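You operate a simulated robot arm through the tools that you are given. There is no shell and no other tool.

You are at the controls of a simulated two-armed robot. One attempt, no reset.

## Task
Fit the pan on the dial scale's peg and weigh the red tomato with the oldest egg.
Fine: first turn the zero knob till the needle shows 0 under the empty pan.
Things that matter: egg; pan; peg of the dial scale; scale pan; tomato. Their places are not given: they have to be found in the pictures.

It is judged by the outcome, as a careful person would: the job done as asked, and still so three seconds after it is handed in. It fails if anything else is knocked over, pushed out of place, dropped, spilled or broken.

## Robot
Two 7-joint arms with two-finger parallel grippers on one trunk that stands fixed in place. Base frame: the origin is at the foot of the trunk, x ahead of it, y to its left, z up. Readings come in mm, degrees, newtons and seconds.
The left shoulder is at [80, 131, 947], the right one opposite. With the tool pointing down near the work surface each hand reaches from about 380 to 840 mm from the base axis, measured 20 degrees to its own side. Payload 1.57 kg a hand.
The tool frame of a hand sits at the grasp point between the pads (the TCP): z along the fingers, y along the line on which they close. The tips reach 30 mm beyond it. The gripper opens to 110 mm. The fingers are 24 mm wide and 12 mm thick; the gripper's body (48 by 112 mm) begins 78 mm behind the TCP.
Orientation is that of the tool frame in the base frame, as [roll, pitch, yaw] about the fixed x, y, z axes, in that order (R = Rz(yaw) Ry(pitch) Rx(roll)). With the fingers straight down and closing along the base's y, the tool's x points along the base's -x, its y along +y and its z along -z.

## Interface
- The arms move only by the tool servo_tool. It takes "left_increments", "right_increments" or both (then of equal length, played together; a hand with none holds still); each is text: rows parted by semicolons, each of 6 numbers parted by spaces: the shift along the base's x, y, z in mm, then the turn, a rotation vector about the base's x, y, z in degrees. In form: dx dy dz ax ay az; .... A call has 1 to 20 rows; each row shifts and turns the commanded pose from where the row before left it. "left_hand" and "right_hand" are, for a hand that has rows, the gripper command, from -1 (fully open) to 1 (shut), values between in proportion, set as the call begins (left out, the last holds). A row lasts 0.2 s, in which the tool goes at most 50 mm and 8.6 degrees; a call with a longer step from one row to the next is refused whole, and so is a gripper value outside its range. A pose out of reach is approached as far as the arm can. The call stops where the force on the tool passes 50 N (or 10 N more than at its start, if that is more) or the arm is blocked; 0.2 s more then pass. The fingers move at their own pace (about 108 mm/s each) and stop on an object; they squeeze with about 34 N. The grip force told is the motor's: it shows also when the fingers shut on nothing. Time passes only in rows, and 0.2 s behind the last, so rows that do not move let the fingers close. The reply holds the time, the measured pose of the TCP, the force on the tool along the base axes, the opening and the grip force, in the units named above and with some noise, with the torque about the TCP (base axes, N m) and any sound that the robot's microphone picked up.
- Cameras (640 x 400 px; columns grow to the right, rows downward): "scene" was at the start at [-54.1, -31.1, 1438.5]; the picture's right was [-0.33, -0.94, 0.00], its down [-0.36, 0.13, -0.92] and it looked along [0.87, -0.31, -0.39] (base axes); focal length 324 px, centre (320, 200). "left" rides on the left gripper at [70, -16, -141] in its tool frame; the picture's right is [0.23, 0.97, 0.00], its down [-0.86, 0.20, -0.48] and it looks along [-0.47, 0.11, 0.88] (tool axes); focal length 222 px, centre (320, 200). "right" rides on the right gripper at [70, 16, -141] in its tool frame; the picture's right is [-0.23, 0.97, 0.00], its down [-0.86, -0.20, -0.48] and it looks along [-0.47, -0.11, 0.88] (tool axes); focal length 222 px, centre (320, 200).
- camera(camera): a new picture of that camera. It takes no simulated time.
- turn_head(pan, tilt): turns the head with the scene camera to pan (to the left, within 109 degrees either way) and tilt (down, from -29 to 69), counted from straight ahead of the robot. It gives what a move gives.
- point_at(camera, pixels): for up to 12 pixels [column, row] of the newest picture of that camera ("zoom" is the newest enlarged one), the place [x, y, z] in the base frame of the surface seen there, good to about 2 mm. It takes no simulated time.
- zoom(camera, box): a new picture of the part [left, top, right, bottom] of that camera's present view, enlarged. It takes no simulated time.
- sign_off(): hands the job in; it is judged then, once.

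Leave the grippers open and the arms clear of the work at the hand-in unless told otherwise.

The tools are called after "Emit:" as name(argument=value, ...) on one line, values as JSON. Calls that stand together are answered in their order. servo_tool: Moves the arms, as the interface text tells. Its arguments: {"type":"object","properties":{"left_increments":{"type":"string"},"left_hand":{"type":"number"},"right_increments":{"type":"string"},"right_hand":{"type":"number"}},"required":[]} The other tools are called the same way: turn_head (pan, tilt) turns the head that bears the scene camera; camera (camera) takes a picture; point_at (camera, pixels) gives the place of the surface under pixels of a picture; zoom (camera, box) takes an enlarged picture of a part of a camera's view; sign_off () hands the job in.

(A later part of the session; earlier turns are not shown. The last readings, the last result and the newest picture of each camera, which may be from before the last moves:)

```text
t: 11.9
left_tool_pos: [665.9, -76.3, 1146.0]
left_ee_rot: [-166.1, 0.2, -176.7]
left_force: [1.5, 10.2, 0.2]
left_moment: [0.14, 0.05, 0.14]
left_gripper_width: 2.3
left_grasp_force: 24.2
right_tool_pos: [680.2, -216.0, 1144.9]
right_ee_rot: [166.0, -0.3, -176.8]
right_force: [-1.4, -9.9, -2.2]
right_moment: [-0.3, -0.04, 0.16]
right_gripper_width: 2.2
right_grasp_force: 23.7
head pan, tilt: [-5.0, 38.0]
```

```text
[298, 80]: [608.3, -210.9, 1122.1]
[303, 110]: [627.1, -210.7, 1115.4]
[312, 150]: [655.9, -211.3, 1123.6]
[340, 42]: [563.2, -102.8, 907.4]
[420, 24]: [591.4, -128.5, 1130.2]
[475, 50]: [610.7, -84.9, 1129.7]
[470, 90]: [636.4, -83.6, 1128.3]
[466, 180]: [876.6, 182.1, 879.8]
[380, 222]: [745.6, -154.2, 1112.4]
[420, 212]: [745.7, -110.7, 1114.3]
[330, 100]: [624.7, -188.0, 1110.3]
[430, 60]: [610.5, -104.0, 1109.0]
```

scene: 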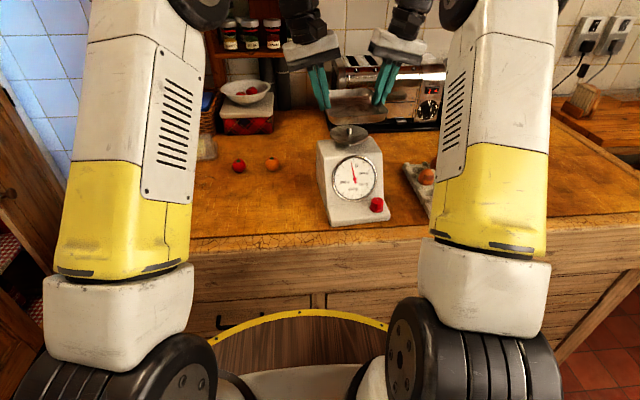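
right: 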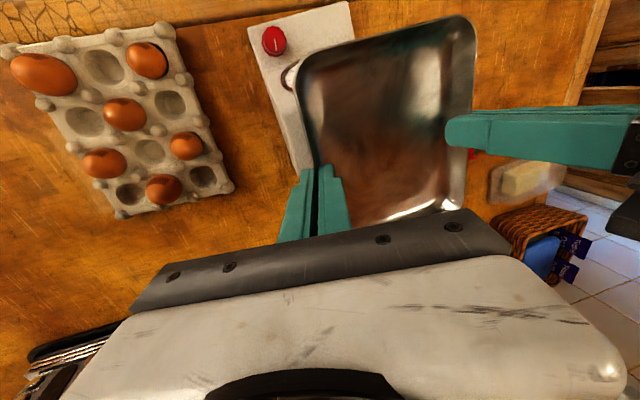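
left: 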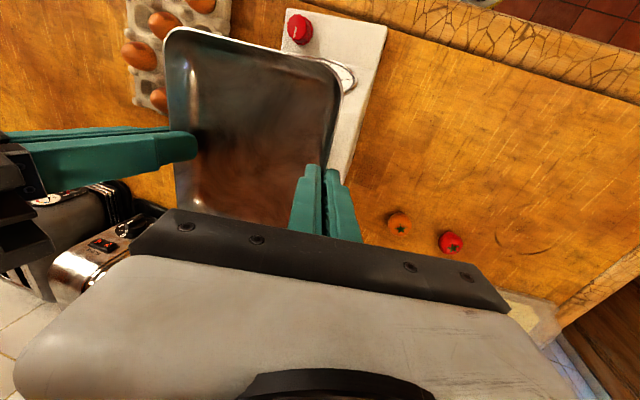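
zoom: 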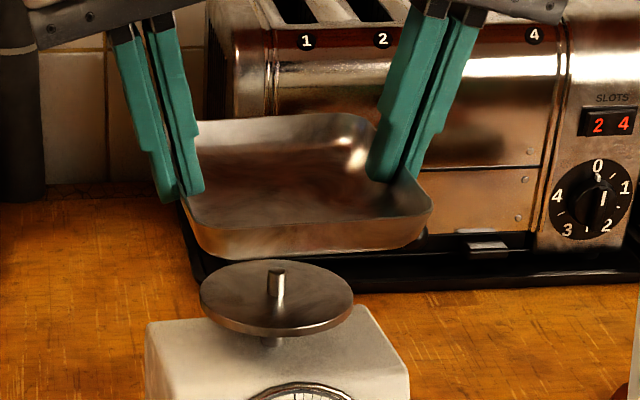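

I need a sharper centre estimate. I'll zoom into the tray in the left and right views and pick its rims.

Emit:
zoom(camera="left", box=[155, 15, 355, 140])

Emit:
point_at(camera="zoom", pixels=[[150, 48], [250, 63], [350, 87], [450, 115], [150, 52], [250, 68], [350, 92], [450, 121], [48, 150], [55, 270], [595, 230], [575, 340]])

Emit:
zoom(camera="scene", box=[335, 80, 415, 130])

```text
3.20 times, centred on (255, 78) of left
```

zoom: 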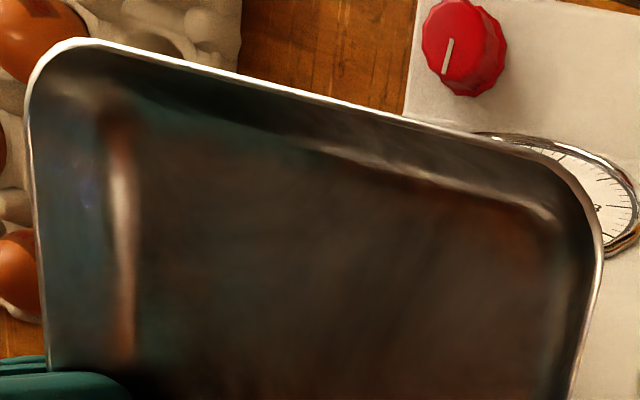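

```text
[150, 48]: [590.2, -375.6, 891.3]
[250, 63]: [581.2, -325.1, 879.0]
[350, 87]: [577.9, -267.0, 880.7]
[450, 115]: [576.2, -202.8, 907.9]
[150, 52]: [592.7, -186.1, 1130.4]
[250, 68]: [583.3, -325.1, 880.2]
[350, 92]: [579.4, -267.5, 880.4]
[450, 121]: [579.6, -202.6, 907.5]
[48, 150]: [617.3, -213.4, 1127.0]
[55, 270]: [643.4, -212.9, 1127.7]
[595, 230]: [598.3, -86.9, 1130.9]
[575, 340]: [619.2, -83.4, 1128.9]
```

```text
8.00 times, centred on (375, 105) of scene
```

zoom: 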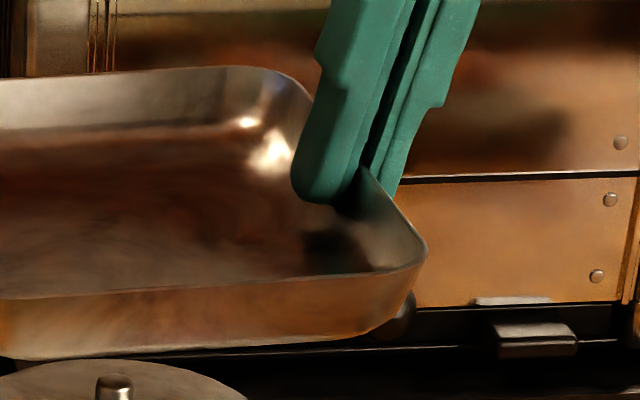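

I'll pick the rear rim and front rim in this zoomed scene picture, and the rest of the tray in another.

Emit:
zoom(camera="scene", box=[325, 82, 415, 128])

Emit:
point_at(camera="zoom", pixels=[[120, 68], [180, 62], [240, 57], [280, 56], [120, 64], [180, 58], [200, 268], [260, 266], [320, 258], [200, 262], [260, 260], [400, 240]])

```text
7.11 times, centred on (370, 105) of scene
```

zoom: 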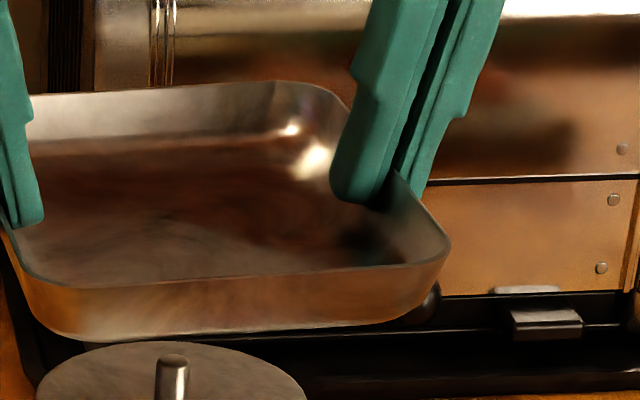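

```text
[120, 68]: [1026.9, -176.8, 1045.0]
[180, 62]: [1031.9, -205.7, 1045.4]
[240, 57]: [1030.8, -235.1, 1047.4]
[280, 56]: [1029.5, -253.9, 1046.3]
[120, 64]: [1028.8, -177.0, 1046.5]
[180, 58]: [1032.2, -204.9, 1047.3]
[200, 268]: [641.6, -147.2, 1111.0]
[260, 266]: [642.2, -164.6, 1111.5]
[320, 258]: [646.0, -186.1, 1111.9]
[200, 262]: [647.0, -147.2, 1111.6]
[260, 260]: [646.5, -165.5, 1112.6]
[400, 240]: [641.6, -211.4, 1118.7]
```

Emit:
point_at(camera="zoom", pixels=[[60, 96], [120, 92], [180, 88], [240, 84], [120, 95], [180, 91], [100, 287], [200, 281], [260, 276], [320, 272], [200, 284], [260, 279]])

```text
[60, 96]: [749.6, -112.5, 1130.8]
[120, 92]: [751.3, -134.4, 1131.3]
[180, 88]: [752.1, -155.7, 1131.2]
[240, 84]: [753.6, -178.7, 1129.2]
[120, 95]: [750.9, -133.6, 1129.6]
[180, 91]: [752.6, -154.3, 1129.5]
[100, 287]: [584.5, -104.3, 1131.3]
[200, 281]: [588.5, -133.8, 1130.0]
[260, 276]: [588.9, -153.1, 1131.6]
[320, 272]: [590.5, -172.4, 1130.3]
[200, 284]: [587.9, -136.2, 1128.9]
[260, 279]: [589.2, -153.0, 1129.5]
```

Emit:
point_at(camera="zoom", pixels=[[424, 205], [432, 215], [440, 227], [427, 213], [8, 240], [12, 250], [16, 260], [5, 235], [335, 92], [345, 103], [30, 98], [20, 265]])

Emit:
zoom(camera="right", box=[285, 10, 485, 230])

```text
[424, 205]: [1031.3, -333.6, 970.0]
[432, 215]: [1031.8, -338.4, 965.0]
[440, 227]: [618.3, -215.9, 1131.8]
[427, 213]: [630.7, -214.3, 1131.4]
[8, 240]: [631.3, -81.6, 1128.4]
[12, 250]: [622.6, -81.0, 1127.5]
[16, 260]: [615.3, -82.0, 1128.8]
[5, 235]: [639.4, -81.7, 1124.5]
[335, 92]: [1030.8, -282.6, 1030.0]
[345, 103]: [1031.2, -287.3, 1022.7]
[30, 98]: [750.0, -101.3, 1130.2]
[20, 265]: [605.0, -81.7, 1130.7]
```

```text
1.82 times, centred on (385, 120) of right
```

zoom: 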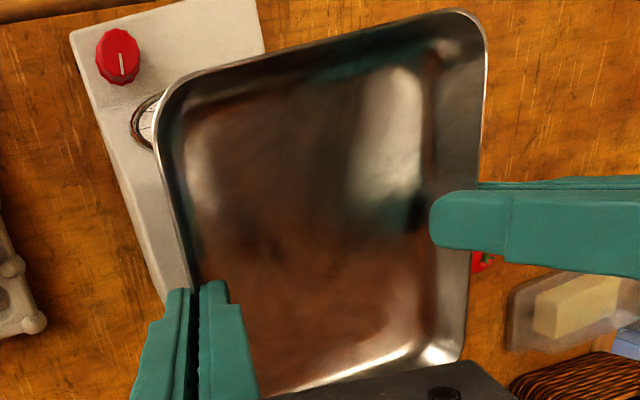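

From the same camera the tray centre is (670.6, -145.3) against the peg at (671.5, -144). I'll correct that (+0.8, +1.3), ease the squeeze between the hands, and lower 20 mm to just above the peg.

Emit:
servo_tool(left_increments="0.8 2.1 0 0 0 0; 0 0 -7 0 0 0; 0 0 -7 0 0 0; 0 0 -6 0 0 0; 0 0 0 0 0 0", right_increments="0.8 0.5 0 0 0 0; 0 0 -7 0 0 0; 0 0 -7 0 0 0; 0 0 -6 0 0 0; 0 0 0 0 0 0")

Emit:
zoom(camera="scene", box=[320, 85, 420, 155])

```text
t: 13.2
left_tool_pos: [665.3, -75.0, 1126.0]
left_ee_rot: [-166.1, 0.3, -176.7]
left_force: [2.1, 2.6, 1.3]
left_moment: [-0.14, 0.32, 0.17]
left_gripper_width: 2.3
left_grasp_force: 23.9
right_tool_pos: [680.6, -212.3, 1125.8]
right_ee_rot: [165.9, -0.4, -176.7]
right_force: [-1.7, -1.9, -4.2]
right_moment: [-0.21, -0.34, 0.17]
right_gripper_width: 2.1
right_grasp_force: 23.8
head pan, tilt: [-5.0, 38.0]
```

```text
5.71 times, centred on (370, 120) of scene
```

zoom: 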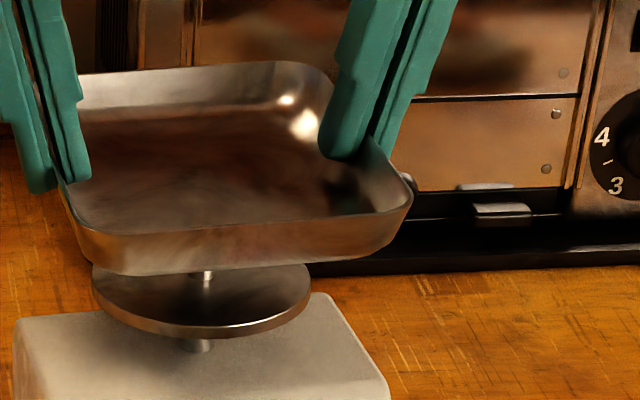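

The peg's top is just below the tray's underside. I'll lower in 3 mm steps watching the vertical force.

Emit:
servo_tool(left_increments="0 0 -3 0 0 0; 0 0 -3 0 0 0; 0 0 -2 0 0 0; 0 0 0 0 0 0", right_increments="0 0 -3 0 0 0; 0 0 -3 0 0 0; 0 0 -2 0 0 0; 0 0 0 0 0 0")

Emit:
zoom(camera="scene", box=[320, 100, 400, 210])

```text
t: 14.2
left_tool_pos: [665.4, -74.2, 1118.4]
left_ee_rot: [-165.9, 0.3, -176.7]
left_force: [1.5, -4.0, 0.5]
left_moment: [-0.18, 0.1, 0.11]
left_gripper_width: 2.6
left_grasp_force: 24.2
right_tool_pos: [680.6, -212.9, 1118.4]
right_ee_rot: [165.8, -0.4, -176.7]
right_force: [-2.4, 4.1, -1.6]
right_moment: [0.01, -0.12, 0.1]
right_gripper_width: 2.4
right_grasp_force: 23.7
head pan, tilt: [-5.0, 38.0]
```

```text
3.64 times, centred on (360, 155) of scene
```

zoom: 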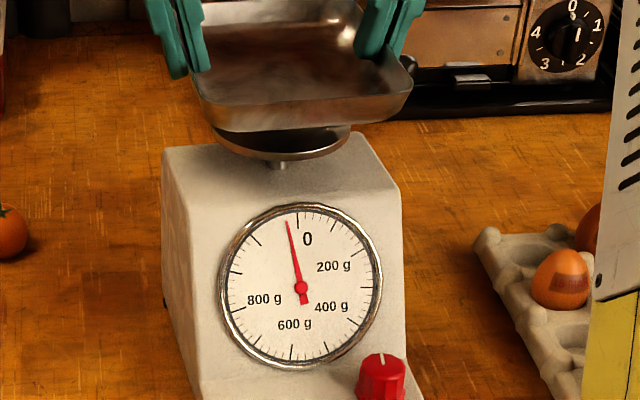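

No force and the needle hasn't moved, so there's no contact yet or the peg is entering freely. I'll lower another 5 mm.

Emit:
servo_tool(left_increments="0 0 -2 0 0 0; 0 0 -2 0 0 0; 0 0 -1 0 0 0; 0 0 0 0 0 0", right_increments="0 0 -2 0 0 0; 0 0 -2 0 0 0; 0 0 -1 0 0 0; 0 0 0 0 0 0")

Emit:
zoom(camera="scene", box=[320, 100, 400, 210])

```text
t: 15.2
left_tool_pos: [666.1, -73.9, 1113.3]
left_ee_rot: [-165.9, 0.3, -176.6]
left_force: [3.4, -8.9, 1.0]
left_moment: [-0.26, -0.14, 0.23]
left_gripper_width: 2.6
left_grasp_force: 23.6
right_tool_pos: [680.6, -212.5, 1112.6]
right_ee_rot: [165.8, -0.4, -176.8]
right_force: [-3.6, 9.8, -2.4]
right_moment: [0.14, 0.14, 0.15]
right_gripper_width: 2.3
right_grasp_force: 23.6
head pan, tilt: [-5.0, 38.0]
```

```text
3.64 times, centred on (360, 155) of scene
```

zoom: 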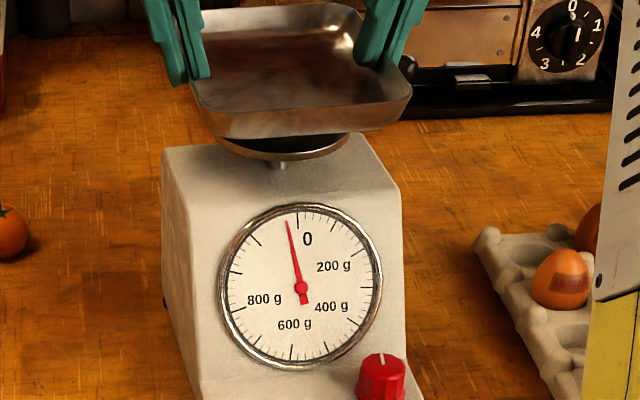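

Still free. Bottom should now be below the peg's top, so the peg appears to be in the socket. I'll relax the hands' pull slightly and continue down 5 mm.

Emit:
servo_tool(left_increments="0 -0.6 -1 0 0 0; 0 0 -2 0 0 0; 0 0 -2 0 0 0; 0 0 0 0 0 0", right_increments="0 0.6 -1 0 0 0; 0 0 -2 0 0 0; 0 0 -2 0 0 0; 0 0 0 0 0 0")

Emit:
zoom(camera="scene", box=[320, 100, 400, 210])

Emit:
zoom(camera="scene", box=[330, 90, 410, 150])

```text
t: 16.1
left_tool_pos: [667.4, -74.1, 1110.5]
left_ee_rot: [-165.9, 0.3, -176.7]
left_force: [2.2, -7.1, 1.1]
left_moment: [-0.24, 0.1, 0.1]
left_gripper_width: 2.3
left_grasp_force: 23.5
right_tool_pos: [680.3, -212.1, 1107.5]
right_ee_rot: [166.0, -0.4, -176.8]
right_force: [-1.8, 7.0, -2.7]
right_moment: [0.06, -0.11, 0.09]
right_gripper_width: 2.1
right_grasp_force: 23.7
head pan, tilt: [-5.0, 38.0]
```

```text
3.64 times, centred on (360, 155) of scene
```

zoom: 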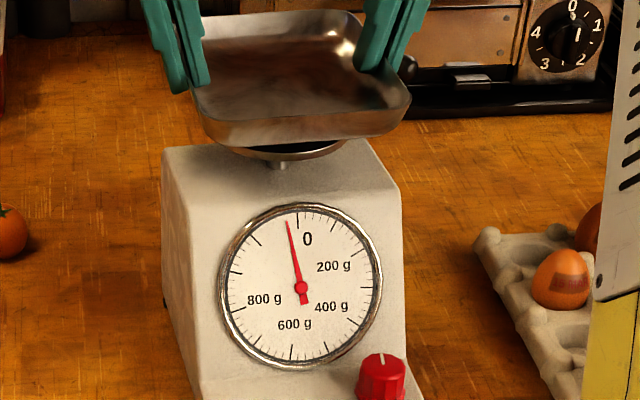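

```text
6.67 times, centred on (370, 120) of scene
```

zoom: 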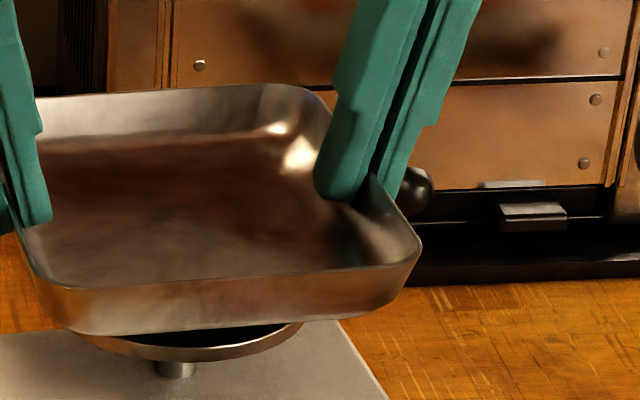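

Free motion and no needle shift yet; I'll lower 3 mm more.

Emit:
servo_tool(left_increments="0 -0.4 -1 0 0 0; 0 0 -1 0 0 0; 0 0 -1 0 0 0; 0 0 0 0 0 0", right_increments="0 0.4 -1 0 0 0; 0 0 -1 0 0 0; 0 0 -1 0 0 0; 0 0 0 0 0 0")

Emit:
zoom(camera="scene", box=[320, 100, 400, 210])

Emit:
point_at(camera="scene", pixels=[[350, 120], [365, 115], [380, 122], [345, 110], [375, 108]])

```text
t: 17.1
left_tool_pos: [666.5, -74.5, 1106.3]
left_ee_rot: [-165.9, 0.3, -176.7]
left_force: [1.9, -3.4, 0.3]
left_moment: [-0.15, -0.01, 0.1]
left_gripper_width: 2.3
left_grasp_force: 23.8
right_tool_pos: [681.0, -213.1, 1105.3]
right_ee_rot: [166.0, -0.4, -176.7]
right_force: [-2.2, 3.1, -2.1]
right_moment: [0.0, 0.01, 0.14]
right_gripper_width: 2.2
right_grasp_force: 24.0
head pan, tilt: [-5.0, 38.0]
```

```text
3.64 times, centred on (360, 155) of scene
```

zoom: 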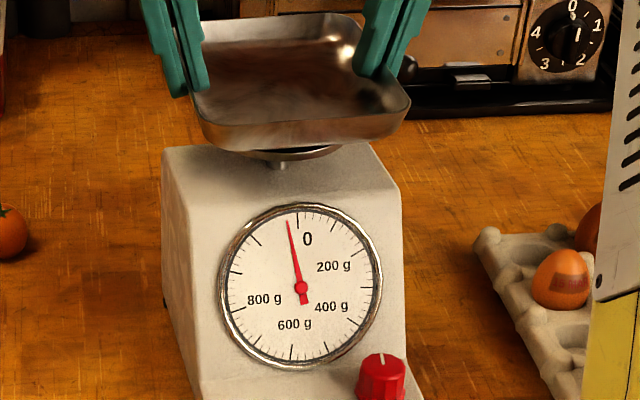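

```text
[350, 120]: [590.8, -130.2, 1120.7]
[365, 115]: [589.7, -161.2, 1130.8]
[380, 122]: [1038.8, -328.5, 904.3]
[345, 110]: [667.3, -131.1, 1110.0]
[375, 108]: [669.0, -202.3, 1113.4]
```

Emit:
camera(camera="scene")

Emit:
point_at(camera="scene", pixels=[[350, 120], [365, 122], [375, 122], [345, 115], [360, 113], [365, 112]])

```text
taken
```

scene: 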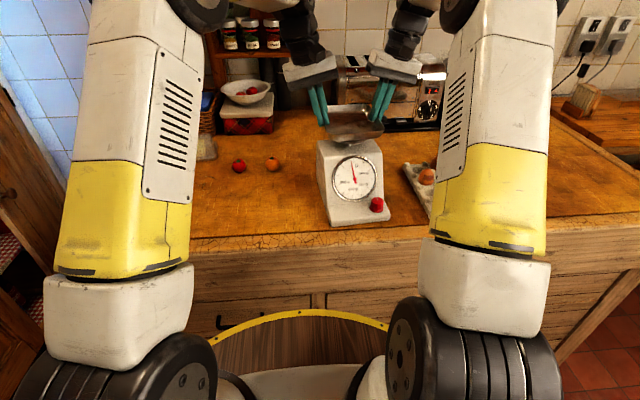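

```text
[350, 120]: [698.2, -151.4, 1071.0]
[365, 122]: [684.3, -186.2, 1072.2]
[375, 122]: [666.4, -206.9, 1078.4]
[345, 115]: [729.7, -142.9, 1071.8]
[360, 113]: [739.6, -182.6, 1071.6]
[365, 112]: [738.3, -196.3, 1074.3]
```

Tray floor is at z 1071.4, within a millimetre of the expected seat. I'll lower 2 mm more to seat it.

Emit:
servo_tool(left_increments="0 0 -1 0 0 0; 0 0 -1 0 0 0; 0 0 0 0 0 0", right_increments="0 0 -1 0 0 0; 0 0 -1 0 0 0; 0 0 0 0 0 0")

Emit:
camera(camera="scene")

Emit:
zoom(camera="scene", box=[320, 100, 400, 210])

Emit:
point_at(camera="scene", pixels=[[350, 120], [365, 122], [345, 115], [360, 113]])

```text
t: 17.9
left_tool_pos: [665.5, -74.2, 1104.3]
left_ee_rot: [-166.0, 0.6, -176.7]
left_force: [5.5, -1.5, 1.0]
left_moment: [-0.14, -0.33, 0.3]
left_gripper_width: 2.5
left_grasp_force: 23.5
right_tool_pos: [681.9, -212.5, 1104.3]
right_ee_rot: [166.0, -0.4, -176.6]
right_force: [-5.2, 3.1, -1.9]
right_moment: [-0.03, 0.28, 0.33]
right_gripper_width: 2.5
right_grasp_force: 23.6
head pan, tilt: [-5.0, 38.0]
```

```text
taken
```

scene: 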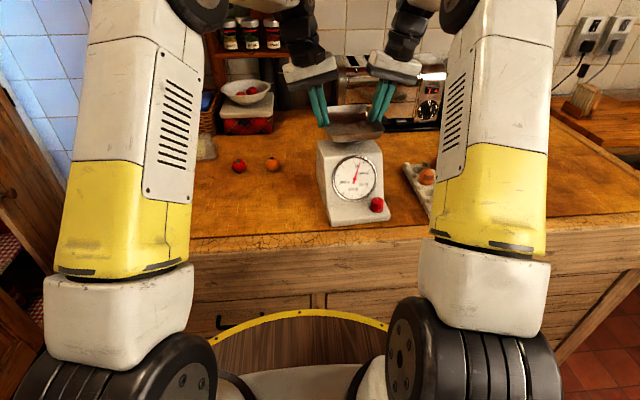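

```text
3.64 times, centred on (360, 155) of scene
```

zoom: 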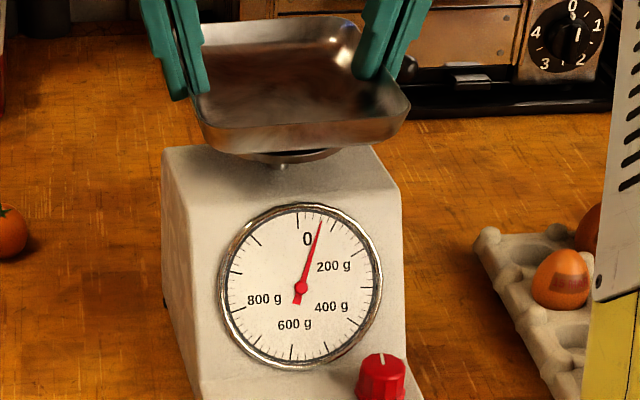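

```text
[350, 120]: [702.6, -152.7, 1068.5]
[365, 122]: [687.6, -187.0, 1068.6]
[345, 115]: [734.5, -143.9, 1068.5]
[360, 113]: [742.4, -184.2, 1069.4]
```

The needle jumped to about 60 g, so the tray now rests on the platform. I'll release both hands with small openings.

Emit:
servo_tool(left_increments="0 0 0 0 0 0; 0 0 0 0 0 0; 0 0 0 0 0 0", right_increments="0 0 0 0 0 0; 0 0 0 0 0 0; 0 0 0 0 0 0", left_hand=0.6, right_hand=0.6)

Emit:
camera(camera="scene")

Emit:
zoom(camera="scene", box=[320, 100, 400, 210])

Emit:
point_at(camera="scene", pixels=[[350, 120], [365, 122], [345, 115], [360, 113]])

```text
t: 18.8
left_tool_pos: [666.3, -72.5, 1104.8]
left_ee_rot: [-166.1, 0.3, -176.6]
left_force: [-0.5, 1.2, -0.3]
left_moment: [0.0, -0.02, -0.03]
left_gripper_width: 22.0
left_grasp_force: 0.0
right_tool_pos: [681.5, -212.0, 1102.2]
right_ee_rot: [166.0, -0.4, -176.7]
right_force: [-0.1, -0.2, 0.0]
right_moment: [0.01, -0.01, -0.01]
right_gripper_width: 21.9
right_grasp_force: 0.1
head pan, tilt: [-5.0, 38.0]
```

```text
taken
```

scene: 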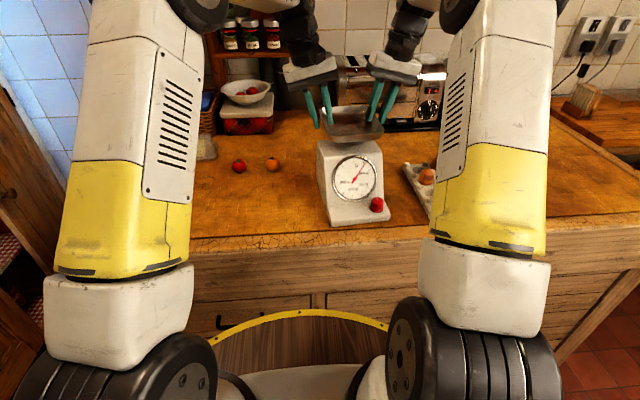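

```text
3.64 times, centred on (360, 155) of scene
```

zoom: 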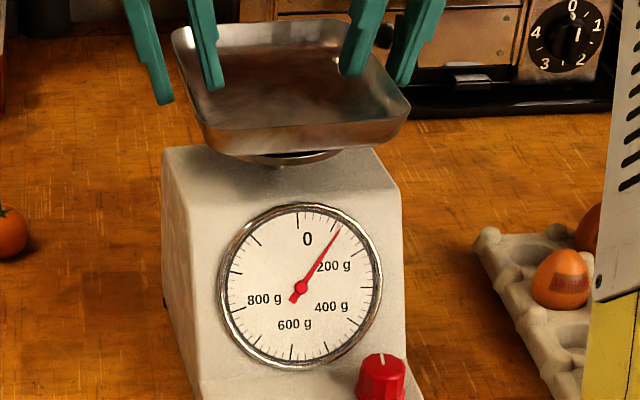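

```text
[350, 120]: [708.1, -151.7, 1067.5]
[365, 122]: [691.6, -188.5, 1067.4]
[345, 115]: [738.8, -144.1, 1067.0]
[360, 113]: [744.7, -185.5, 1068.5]
```

The tray sits level at floor z 1067.3 and the needle shows about 110 g. I'll back both hands out along their fingers and up.

Emit:
servo_tool(left_increments="0 2.4 9.7 0 0 0; 0 2.4 9.7 0 0 0; 0 2.4 9.7 0 0 0; 0 2.4 9.7 0 0 0; 0 4 25 0 0 0; 0 10 25 0 0 0; 0 20 25 0 0 0; 0 0 0 0 0 0", right_increments="0 -2.4 9.7 0 0 0; 0 -2.4 9.7 0 0 0; 0 -2.4 9.7 0 0 0; 0 -2.4 9.7 0 0 0; 0 -4 25 0 0 0; 0 -10 25 0 0 0; 0 -20 25 0 0 0; 0 0 0 0 0 0")

Emit:
camera(camera="scene")

Emit:
zoom(camera="scene", box=[310, 90, 400, 210])

```text
t: 20.6
left_tool_pos: [666.2, -31.1, 1216.1]
left_ee_rot: [-166.0, 0.3, -176.7]
left_force: [0.3, -0.7, 0.2]
left_moment: [0.0, 0.01, 0.03]
left_gripper_width: 22.1
left_grasp_force: 0.0
right_tool_pos: [679.9, -253.5, 1215.3]
right_ee_rot: [166.0, -0.3, -176.6]
right_force: [-0.5, -0.8, 0.3]
right_moment: [-0.01, 0.02, -0.04]
right_gripper_width: 21.8
right_grasp_force: 0.1
head pan, tilt: [-5.0, 38.0]
```

```text
taken
```

scene: 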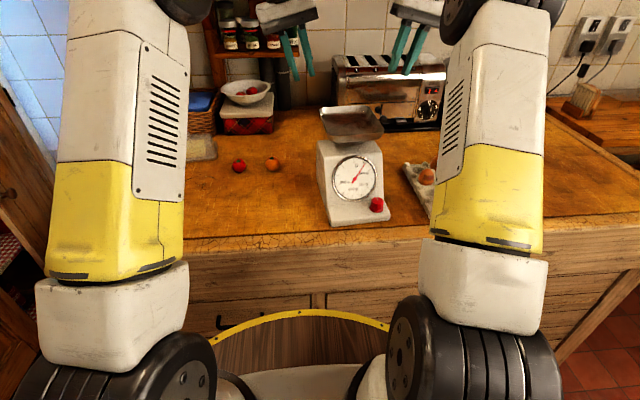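

```text
3.33 times, centred on (355, 150) of scene
```

zoom: 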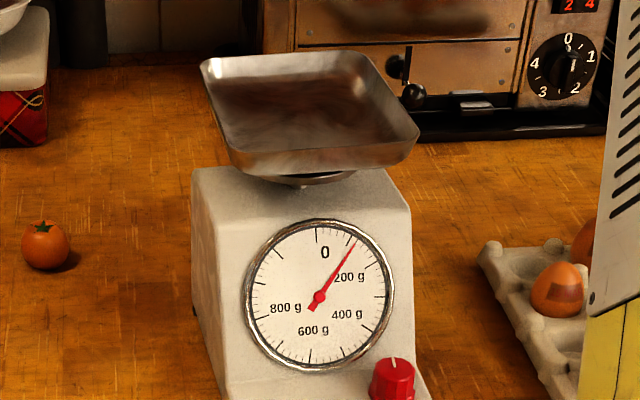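

The tray is fitted and the needle reads about 100 g with it empty. Next I send the right hand to above the zero knob (tilted back 15° to clear the tray), and the left hand away to the left. First I check the knob and bezel geometry once more.

Emit:
servo_tool(left_increments="0 17 0 0 0 -3.3; 0 17 0 7 0 0; 0 17 0 7 0 0; 0 17 0 0 0 0; 0 17 0 0 0 0; 0 17 0 0 0 0; 0 17 0 0 0 0; 0 17 0 0 0 0; 0 17 0 0 0 0; 0 17 0 0 0 0; 0 17 0 0 0 0", right_increments="-45 0 0 0 0 -3.3; -45 0 0 -7 0 0; -45 0 0 -7 0 0; -45 0 0 0 -7.5 0; 0 26 0 0 -7.5 0; 0 26 0 0 0 0; 9.4 0 -40 0 0 0; 9.4 0 -40 0 0 0; 9.4 0 -40 0 0 0; 9.4 0 -40 0 0 0; 9.4 0 -40 0 0 0", left_hand=-0.3, right_hand=0.09)

Emit:
camera(camera="scene")

Emit:
camera(camera="right")

Emit:
zoom(camera="scene", box=[310, 90, 430, 230])

```text
t: 22.9
left_tool_pos: [664.6, 157.2, 1218.9]
left_ee_rot: [-180.0, 0.3, 179.9]
left_force: [-0.1, 0.0, -0.5]
left_moment: [0.03, -0.07, 0.0]
left_gripper_width: 71.5
left_grasp_force: 0.1
right_tool_pos: [548.8, -204.5, 1018.6]
right_ee_rot: [-180.0, 14.7, 179.9]
right_force: [-1.0, -0.2, 0.0]
right_moment: [-0.02, 0.0, 0.0]
right_gripper_width: 50.2
right_grasp_force: 0.0
head pan, tilt: [-5.0, 38.0]
```

```text
taken
```

scene: 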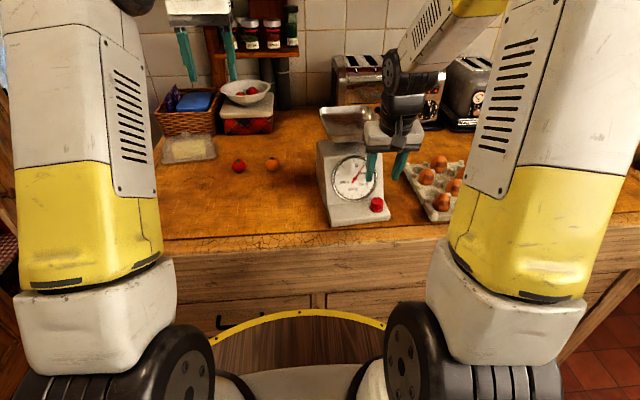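

```text
taken
```

right: 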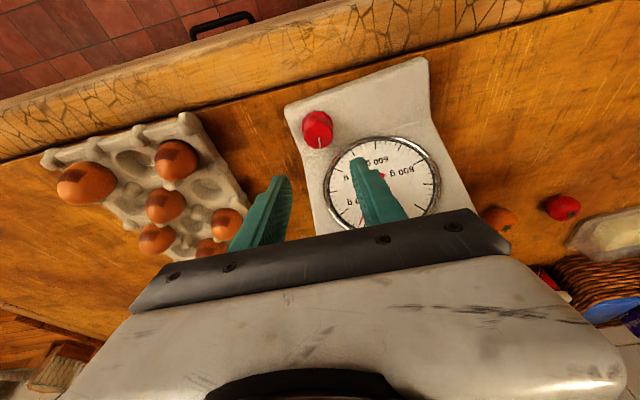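

```text
2.86 times, centred on (370, 160) of scene
```

zoom: 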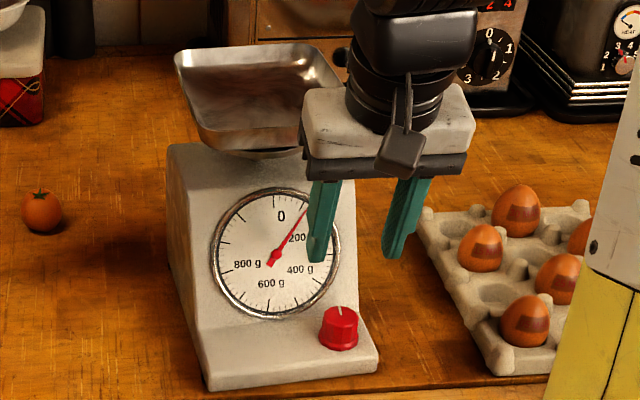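

The hand is above the knob and in front of the tray. I'll measure knob and bezel from this closer view.

Emit:
zoom(camera="right", box=[280, 90, 380, 170])

Emit:
point_at(camera="zoom", pixels=[[235, 150], [180, 220], [330, 220], [250, 270], [250, 310], [200, 350], [330, 330], [420, 260], [360, 310], [300, 400], [130, 300], [420, 200]])

```text
5.00 times, centred on (330, 130) of right
```

zoom: 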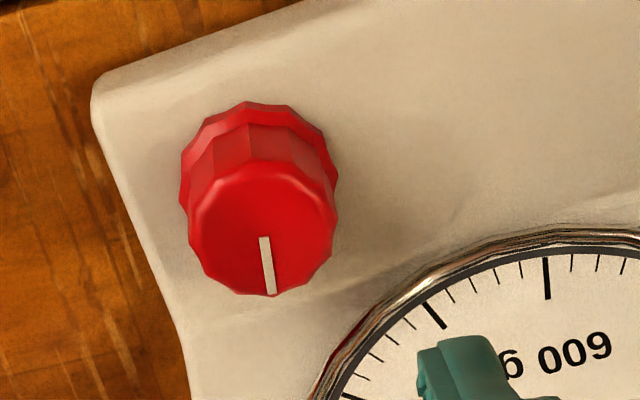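

```text
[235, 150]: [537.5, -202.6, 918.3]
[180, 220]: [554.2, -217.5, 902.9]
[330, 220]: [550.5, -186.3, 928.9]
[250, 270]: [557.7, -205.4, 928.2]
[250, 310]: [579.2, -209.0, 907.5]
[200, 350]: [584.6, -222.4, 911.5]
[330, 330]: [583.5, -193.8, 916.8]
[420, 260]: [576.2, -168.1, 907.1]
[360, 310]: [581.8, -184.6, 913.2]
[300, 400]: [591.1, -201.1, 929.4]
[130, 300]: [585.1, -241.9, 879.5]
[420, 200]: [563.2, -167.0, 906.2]
```

Emit:
point_at(camera="zoom", pixels=[[262, 228], [194, 225], [333, 225], [255, 168], [270, 290], [214, 270], [315, 180]])

```text
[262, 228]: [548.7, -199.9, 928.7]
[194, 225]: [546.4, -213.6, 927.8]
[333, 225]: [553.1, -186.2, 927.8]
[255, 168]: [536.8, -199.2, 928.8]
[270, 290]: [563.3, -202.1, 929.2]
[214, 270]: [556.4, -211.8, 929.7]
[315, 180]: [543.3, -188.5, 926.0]
```

Knob centre (549, -200), radius about 13.5, top 929. I'll lower to TCP z about 945 over it, still open.

Emit:
servo_tool(right_increments="0 4 -10 0 0 0; 0 0 -20 0 0 0; 0 0 -20 0 0 0; 0 0 -15 0 0 0; 0 0 -8 0 0 0; 0 0 0 0 0 0")

Emit:
zoom(camera="scene", box=[310, 90, 430, 230])

Emit:
camera(camera="right")

```text
t: 24.4
left_tool_pos: [665.1, 156.1, 1218.0]
left_ee_rot: [180.0, 0.4, 179.9]
left_force: [1.0, -0.8, 0.5]
left_moment: [0.02, 0.01, 0.03]
left_gripper_width: 71.5
left_grasp_force: 0.1
right_tool_pos: [547.6, -200.4, 944.0]
right_ee_rot: [180.0, 14.7, 179.9]
right_force: [-0.2, 0.3, 0.5]
right_moment: [0.01, -0.01, 0.02]
right_gripper_width: 49.9
right_grasp_force: 0.0
head pan, tilt: [-5.0, 38.0]
```

```text
2.86 times, centred on (370, 160) of scene
```

zoom: 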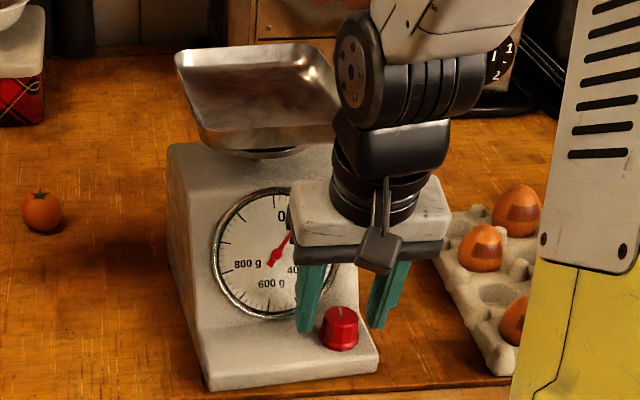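

```text
taken
```

right: 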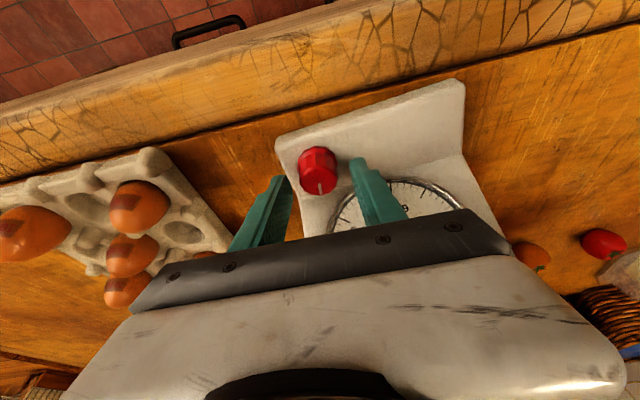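

The knob stands between the two fingers. I'll close on it.

Emit:
servo_tool(right_increments="0 0 0 0 0 0; 0 0 0 0 0 0; 0 0 0 0 0 0", right_hand=1)

Emit:
zoom(camera="scene", box=[310, 90, 430, 230])

Emit:
camera(camera="left")

```text
t: 25.1
left_tool_pos: [665.1, 156.2, 1218.7]
left_ee_rot: [180.0, 0.2, 179.9]
left_force: [-0.3, -0.3, 0.1]
left_moment: [-0.04, 0.01, 0.02]
left_gripper_width: 71.2
left_grasp_force: 0.0
right_tool_pos: [548.0, -200.0, 945.0]
right_ee_rot: [180.0, 14.6, 179.9]
right_force: [0.3, -1.3, 0.3]
right_moment: [-0.08, -0.02, 0.02]
right_gripper_width: 30.6
right_grasp_force: 34.2
head pan, tilt: [-5.0, 38.0]
```

```text
2.86 times, centred on (370, 160) of scene
```

zoom: 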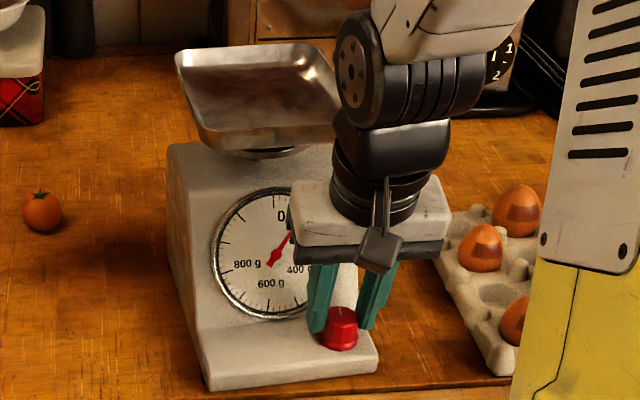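

```text
taken
```

left: 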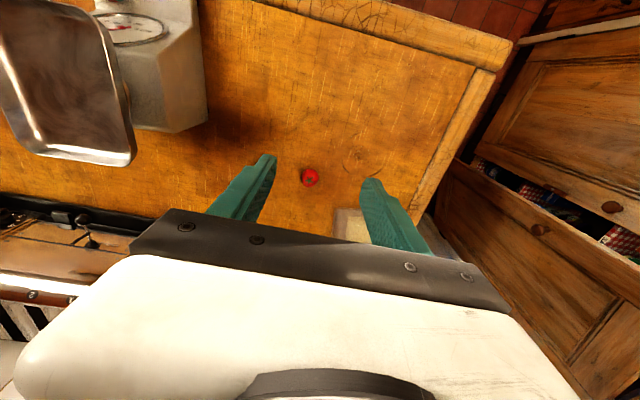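

The knob is gripped at 30.6 mm with no side load. I'll move the left hand back so its camera can watch the needle while the knob turns.

Emit:
servo_tool(left_increments="-37 -20 -10 0 0 0; -37 -20 -10 0 0 0; -37 -20 -10 0 0 0; -37 -20 -10 0 0 0; -37 -20 -10 0 0 0; 0 0 0 0 0 0")

Emit:
camera(camera="left")

Emit:
camera(camera="scene")

```text
t: 26.6
left_tool_pos: [480.5, 54.7, 1167.9]
left_ee_rot: [-180.0, 0.3, 180.0]
left_force: [-1.0, -0.4, 0.0]
left_moment: [0.0, -0.03, -0.01]
left_gripper_width: 71.4
left_grasp_force: 0.1
right_tool_pos: [546.7, -199.8, 944.7]
right_ee_rot: [-180.0, 14.6, 179.9]
right_force: [-1.8, -1.9, 0.2]
right_moment: [-0.07, -0.09, 0.04]
right_gripper_width: 30.5
right_grasp_force: 34.2
head pan, tilt: [-5.0, 38.0]
```

```text
taken
```

left: 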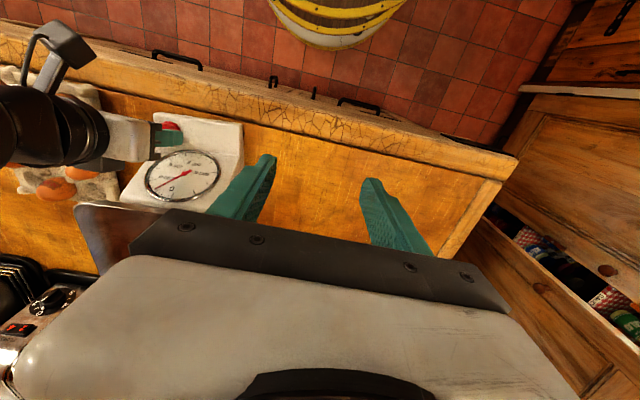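

```text
taken
```

scene: 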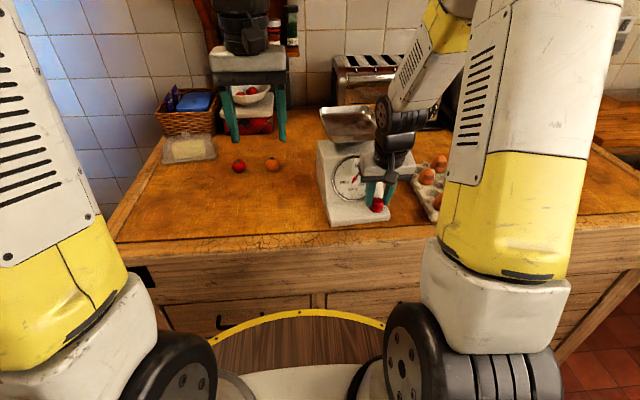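

The left camera now sees the whole dial. I'll zoom in on it.

Emit:
zoom(camera="left", box=[138, 140, 228, 206])

```text
6.06 times, centred on (183, 173) of left
```

zoom: 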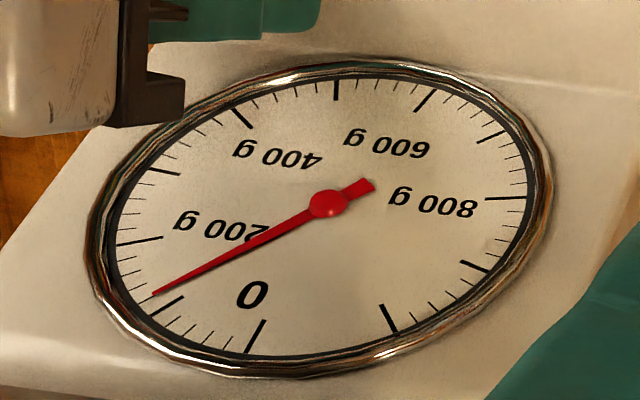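

The needle reads about 115-118 g with the empty tray. I'll turn the knob +20° (counter-clockwise from above) and see which way it moves.

Emit:
servo_tool(right_increments="0 0 0 0 0 5; 0 0 0 0 0 5; 0 0 0 0 0 5; 0 0 0 0 0 5; 0 0 0 0 0 0")

Emit:
zoom(camera="left", box=[138, 140, 228, 206])

```text
t: 27.8
left_tool_pos: [480.4, 54.6, 1167.6]
left_ee_rot: [180.0, 0.2, 179.9]
left_force: [-0.4, -0.4, 0.2]
left_moment: [0.0, -0.01, -0.01]
left_gripper_width: 71.2
left_grasp_force: 0.1
right_tool_pos: [548.3, -201.0, 944.6]
right_ee_rot: [-180.0, 14.7, -160.1]
right_force: [1.7, -7.4, 8.0]
right_moment: [-0.14, 0.02, -0.42]
right_gripper_width: 30.5
right_grasp_force: 34.0
head pan, tilt: [-5.0, 38.0]
```

```text
6.06 times, centred on (183, 173) of left
```

zoom: 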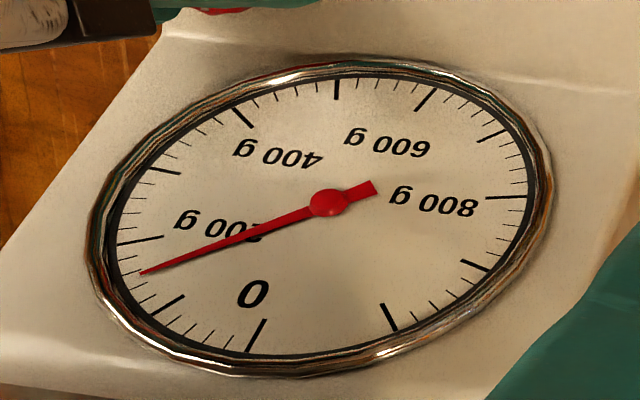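

The needle went up to about 148 g (+1.5 g per degree), so I must turn the other way, about -98° in all. First stroke: -50°.

Emit:
servo_tool(right_increments="0 0 0 0 0 -5; 0 0 0 0 0 -5; 0 0 0 0 0 -5; 0 0 0 0 0 -5; 0 0 0 0 0 -5; 0 0 0 0 0 -5; 0 0 0 0 0 -5; 0 0 0 0 0 -5; 0 0 0 0 0 -5; 0 0 0 0 0 -5; 0 0 0 0 0 0")

Emit:
zoom(camera="left", box=[138, 140, 228, 206])

Emit:
camera(camera="scene")

```text
t: 30.1
left_tool_pos: [481.8, 56.6, 1167.7]
left_ee_rot: [-179.9, 0.3, 179.9]
left_force: [0.8, 0.5, 0.5]
left_moment: [0.02, 0.0, -0.01]
left_gripper_width: 71.5
left_grasp_force: 0.0
right_tool_pos: [548.1, -199.4, 944.1]
right_ee_rot: [179.9, 14.7, 150.0]
right_force: [8.1, 1.4, 28.2]
right_moment: [-0.09, -0.52, 0.02]
right_gripper_width: 30.7
right_grasp_force: 34.2
head pan, tilt: [-5.0, 38.0]
```

```text
6.06 times, centred on (183, 173) of left
```

zoom: 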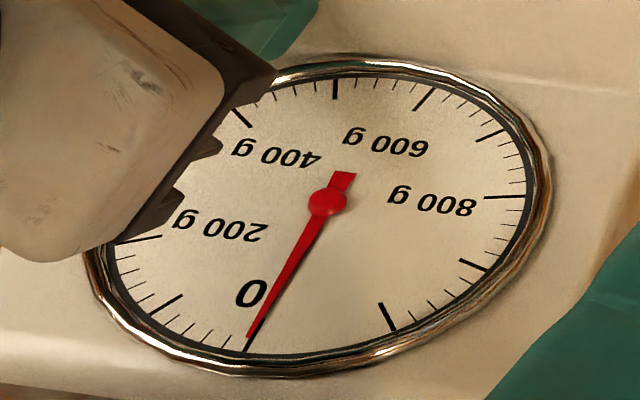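

```text
taken
```

scene: 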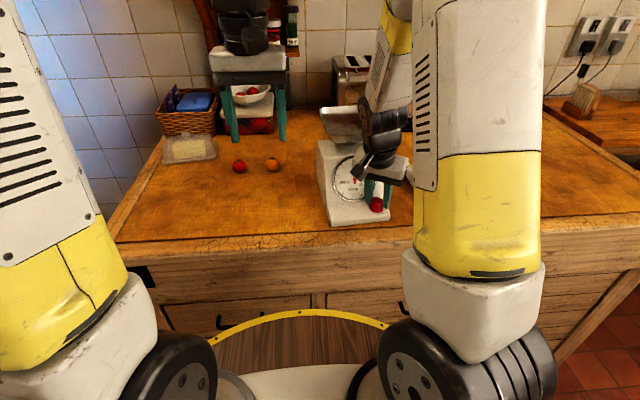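

The needle swung nearly to 0 already, but the force on the hand shows 28 N upward. I'll open the fingers a little to let go of the knob, then read the dial.

Emit:
servo_tool(right_increments="0 0 0 0 0 0; 0 0 0 0 0 0", right_hand=0.27)

Emit:
zoom(camera="left", box=[138, 140, 228, 206])

Emit:
zoom(camera="scene", box=[330, 140, 420, 230])

Emit:
camera(camera="right")

```text
t: 30.8
left_tool_pos: [480.6, 55.2, 1168.7]
left_ee_rot: [180.0, 0.3, 179.9]
left_force: [-0.6, 0.0, 0.6]
left_moment: [0.0, 0.01, 0.0]
left_gripper_width: 71.5
left_grasp_force: 0.0
right_tool_pos: [546.5, -200.3, 943.7]
right_ee_rot: [-180.0, 14.7, 149.9]
right_force: [0.6, -0.2, -0.5]
right_moment: [0.02, 0.02, -0.02]
right_gripper_width: 40.3
right_grasp_force: 0.1
head pan, tilt: [-5.0, 38.0]
```

```text
6.06 times, centred on (183, 173) of left
```

zoom: 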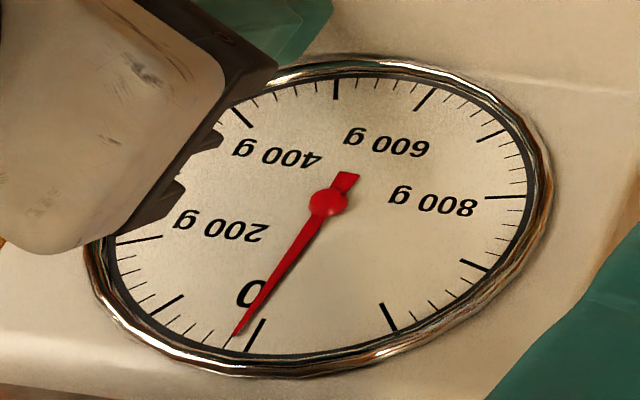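

```text
4.44 times, centred on (375, 185) of scene
```

zoom: 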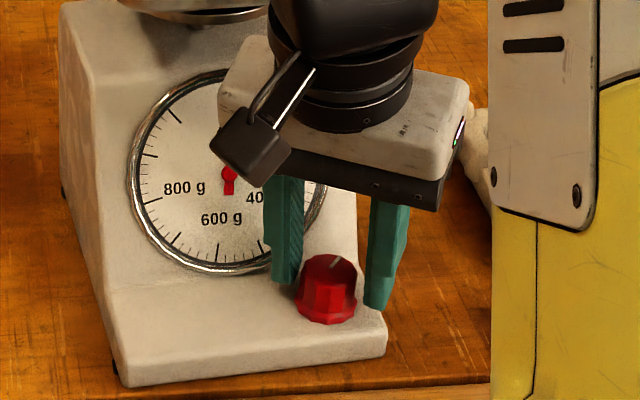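

```text
taken
```

right: 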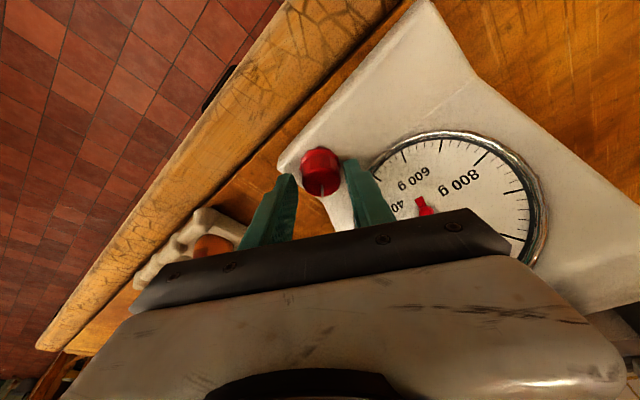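

Let go, the needle rests a little above 0. I'll zoom in tighter to count ticks.

Emit:
zoom(camera="left", box=[152, 170, 202, 205])

```text
11.43 times, centred on (177, 188) of left
```

zoom: 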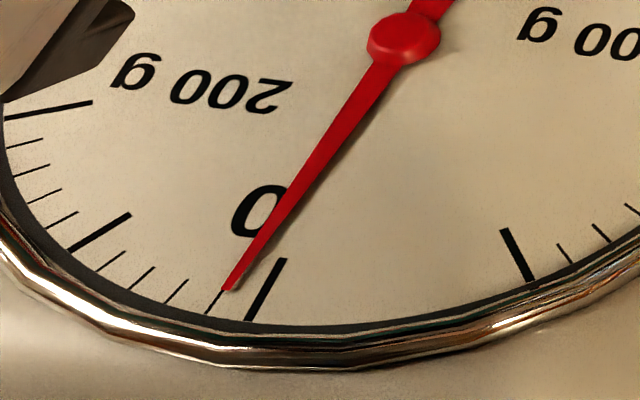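

The needle is near the 20 g tick from this angle. For a square reading I'll lift the right hand off, swing it back to yaw 0 and aside, and read from the scene camera.

Emit:
servo_tool(right_increments="0 0 8 0 0 0; 0 0 12 0 0 0; 0 0 15 0 0 5; 0 0 20 0 0 5; 0 -20 10 0 0 5; 0 -20 10 0 0 5; 0 -20 0 0 0 5; 0 -20 0 0 0 5; 0 0 0 0 0 0")

Emit:
camera(camera="scene")

Emit:
zoom(camera="scene", box=[327, 150, 383, 206])

Emit:
zoom(camera="left", box=[138, 140, 228, 206])

```text
t: 32.8
left_tool_pos: [480.3, 55.1, 1167.2]
left_ee_rot: [-180.0, 0.3, 179.9]
left_force: [0.0, -0.5, -0.3]
left_moment: [0.02, 0.01, 0.0]
left_gripper_width: 71.5
left_grasp_force: 0.1
right_tool_pos: [547.1, -281.8, 1019.0]
right_ee_rot: [-180.0, 14.7, -180.0]
right_force: [0.6, -0.3, -0.9]
right_moment: [0.02, 0.02, 0.01]
right_gripper_width: 40.3
right_grasp_force: 0.1
head pan, tilt: [-5.0, 38.0]
```

```text
taken
```

scene: 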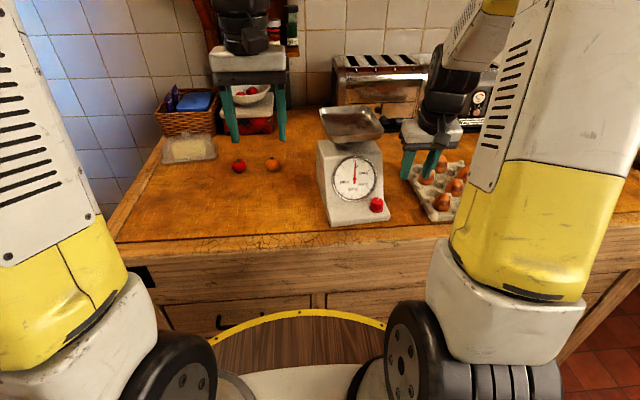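

```text
7.14 times, centred on (355, 178) of scene
```

zoom: 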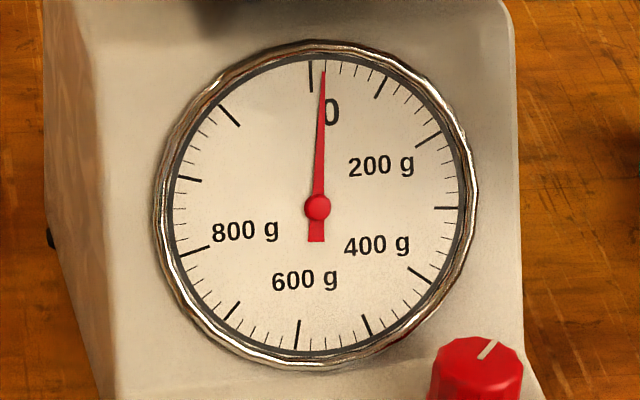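

```text
6.06 times, centred on (183, 173) of left
```

zoom: 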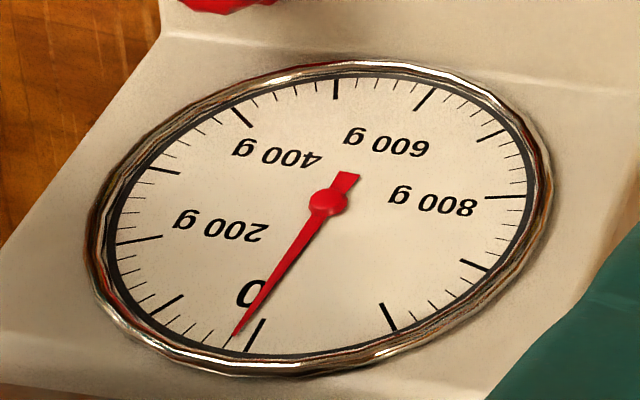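

Both views put the needle at about 15-18 g (the gap before 0 is unmarked, minor ticks are 20 g). I'll go back over the knob at yaw 0 and regrip for a fine turn.

Emit:
servo_tool(right_increments="0.3 27 0 0 0 0; 0.3 27 0 0 0 0; 0.4 27.2 0 0 0 0; 0 0 -20 0 0 0; 0 0 -20 0 0 0; 0 0 -20 0 0 0; 0 0 -13 0 0 0; 0 0 0 0 0 0", right_hand=0.15)

Emit:
servo_tool(right_increments="0 0 0 0 0 0; 0 0 0 0 0 0; 0 0 0 0 0 0", right_hand=1)

Emit:
zoom(camera="left", box=[152, 170, 202, 205])

```text
t: 34.5
left_tool_pos: [479.5, 56.3, 1168.2]
left_ee_rot: [179.9, 0.3, 179.9]
left_force: [0.2, -0.1, -0.3]
left_moment: [0.02, 0.02, 0.03]
left_gripper_width: 71.4
left_grasp_force: 0.1
right_tool_pos: [548.4, -199.1, 945.2]
right_ee_rot: [-180.0, 14.6, 179.9]
right_force: [0.3, 0.4, -0.2]
right_moment: [-0.02, 0.0, 0.01]
right_gripper_width: 46.8
right_grasp_force: 0.1
head pan, tilt: [-5.0, 38.0]
```

```text
t: 35.4
left_tool_pos: [480.3, 53.3, 1167.0]
left_ee_rot: [-180.0, 0.2, 179.9]
left_force: [0.6, -0.3, 0.0]
left_moment: [0.02, -0.03, -0.01]
left_gripper_width: 71.5
left_grasp_force: 0.1
right_tool_pos: [549.9, -199.5, 946.1]
right_ee_rot: [-179.9, 14.5, 179.9]
right_force: [0.3, -2.1, 0.2]
right_moment: [-0.08, -0.05, 0.02]
right_gripper_width: 30.8
right_grasp_force: 33.9
head pan, tilt: [-5.0, 38.0]
```

```text
11.43 times, centred on (177, 188) of left
```

zoom: 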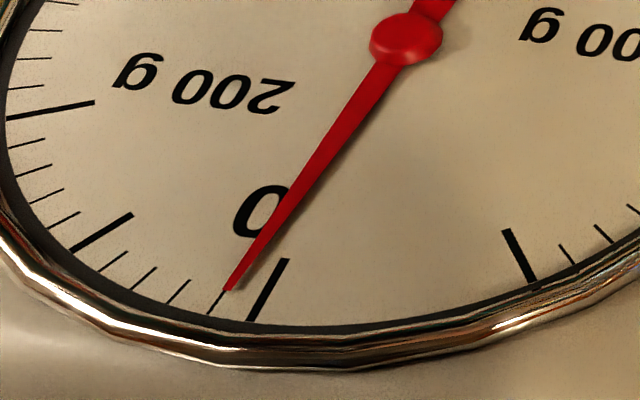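

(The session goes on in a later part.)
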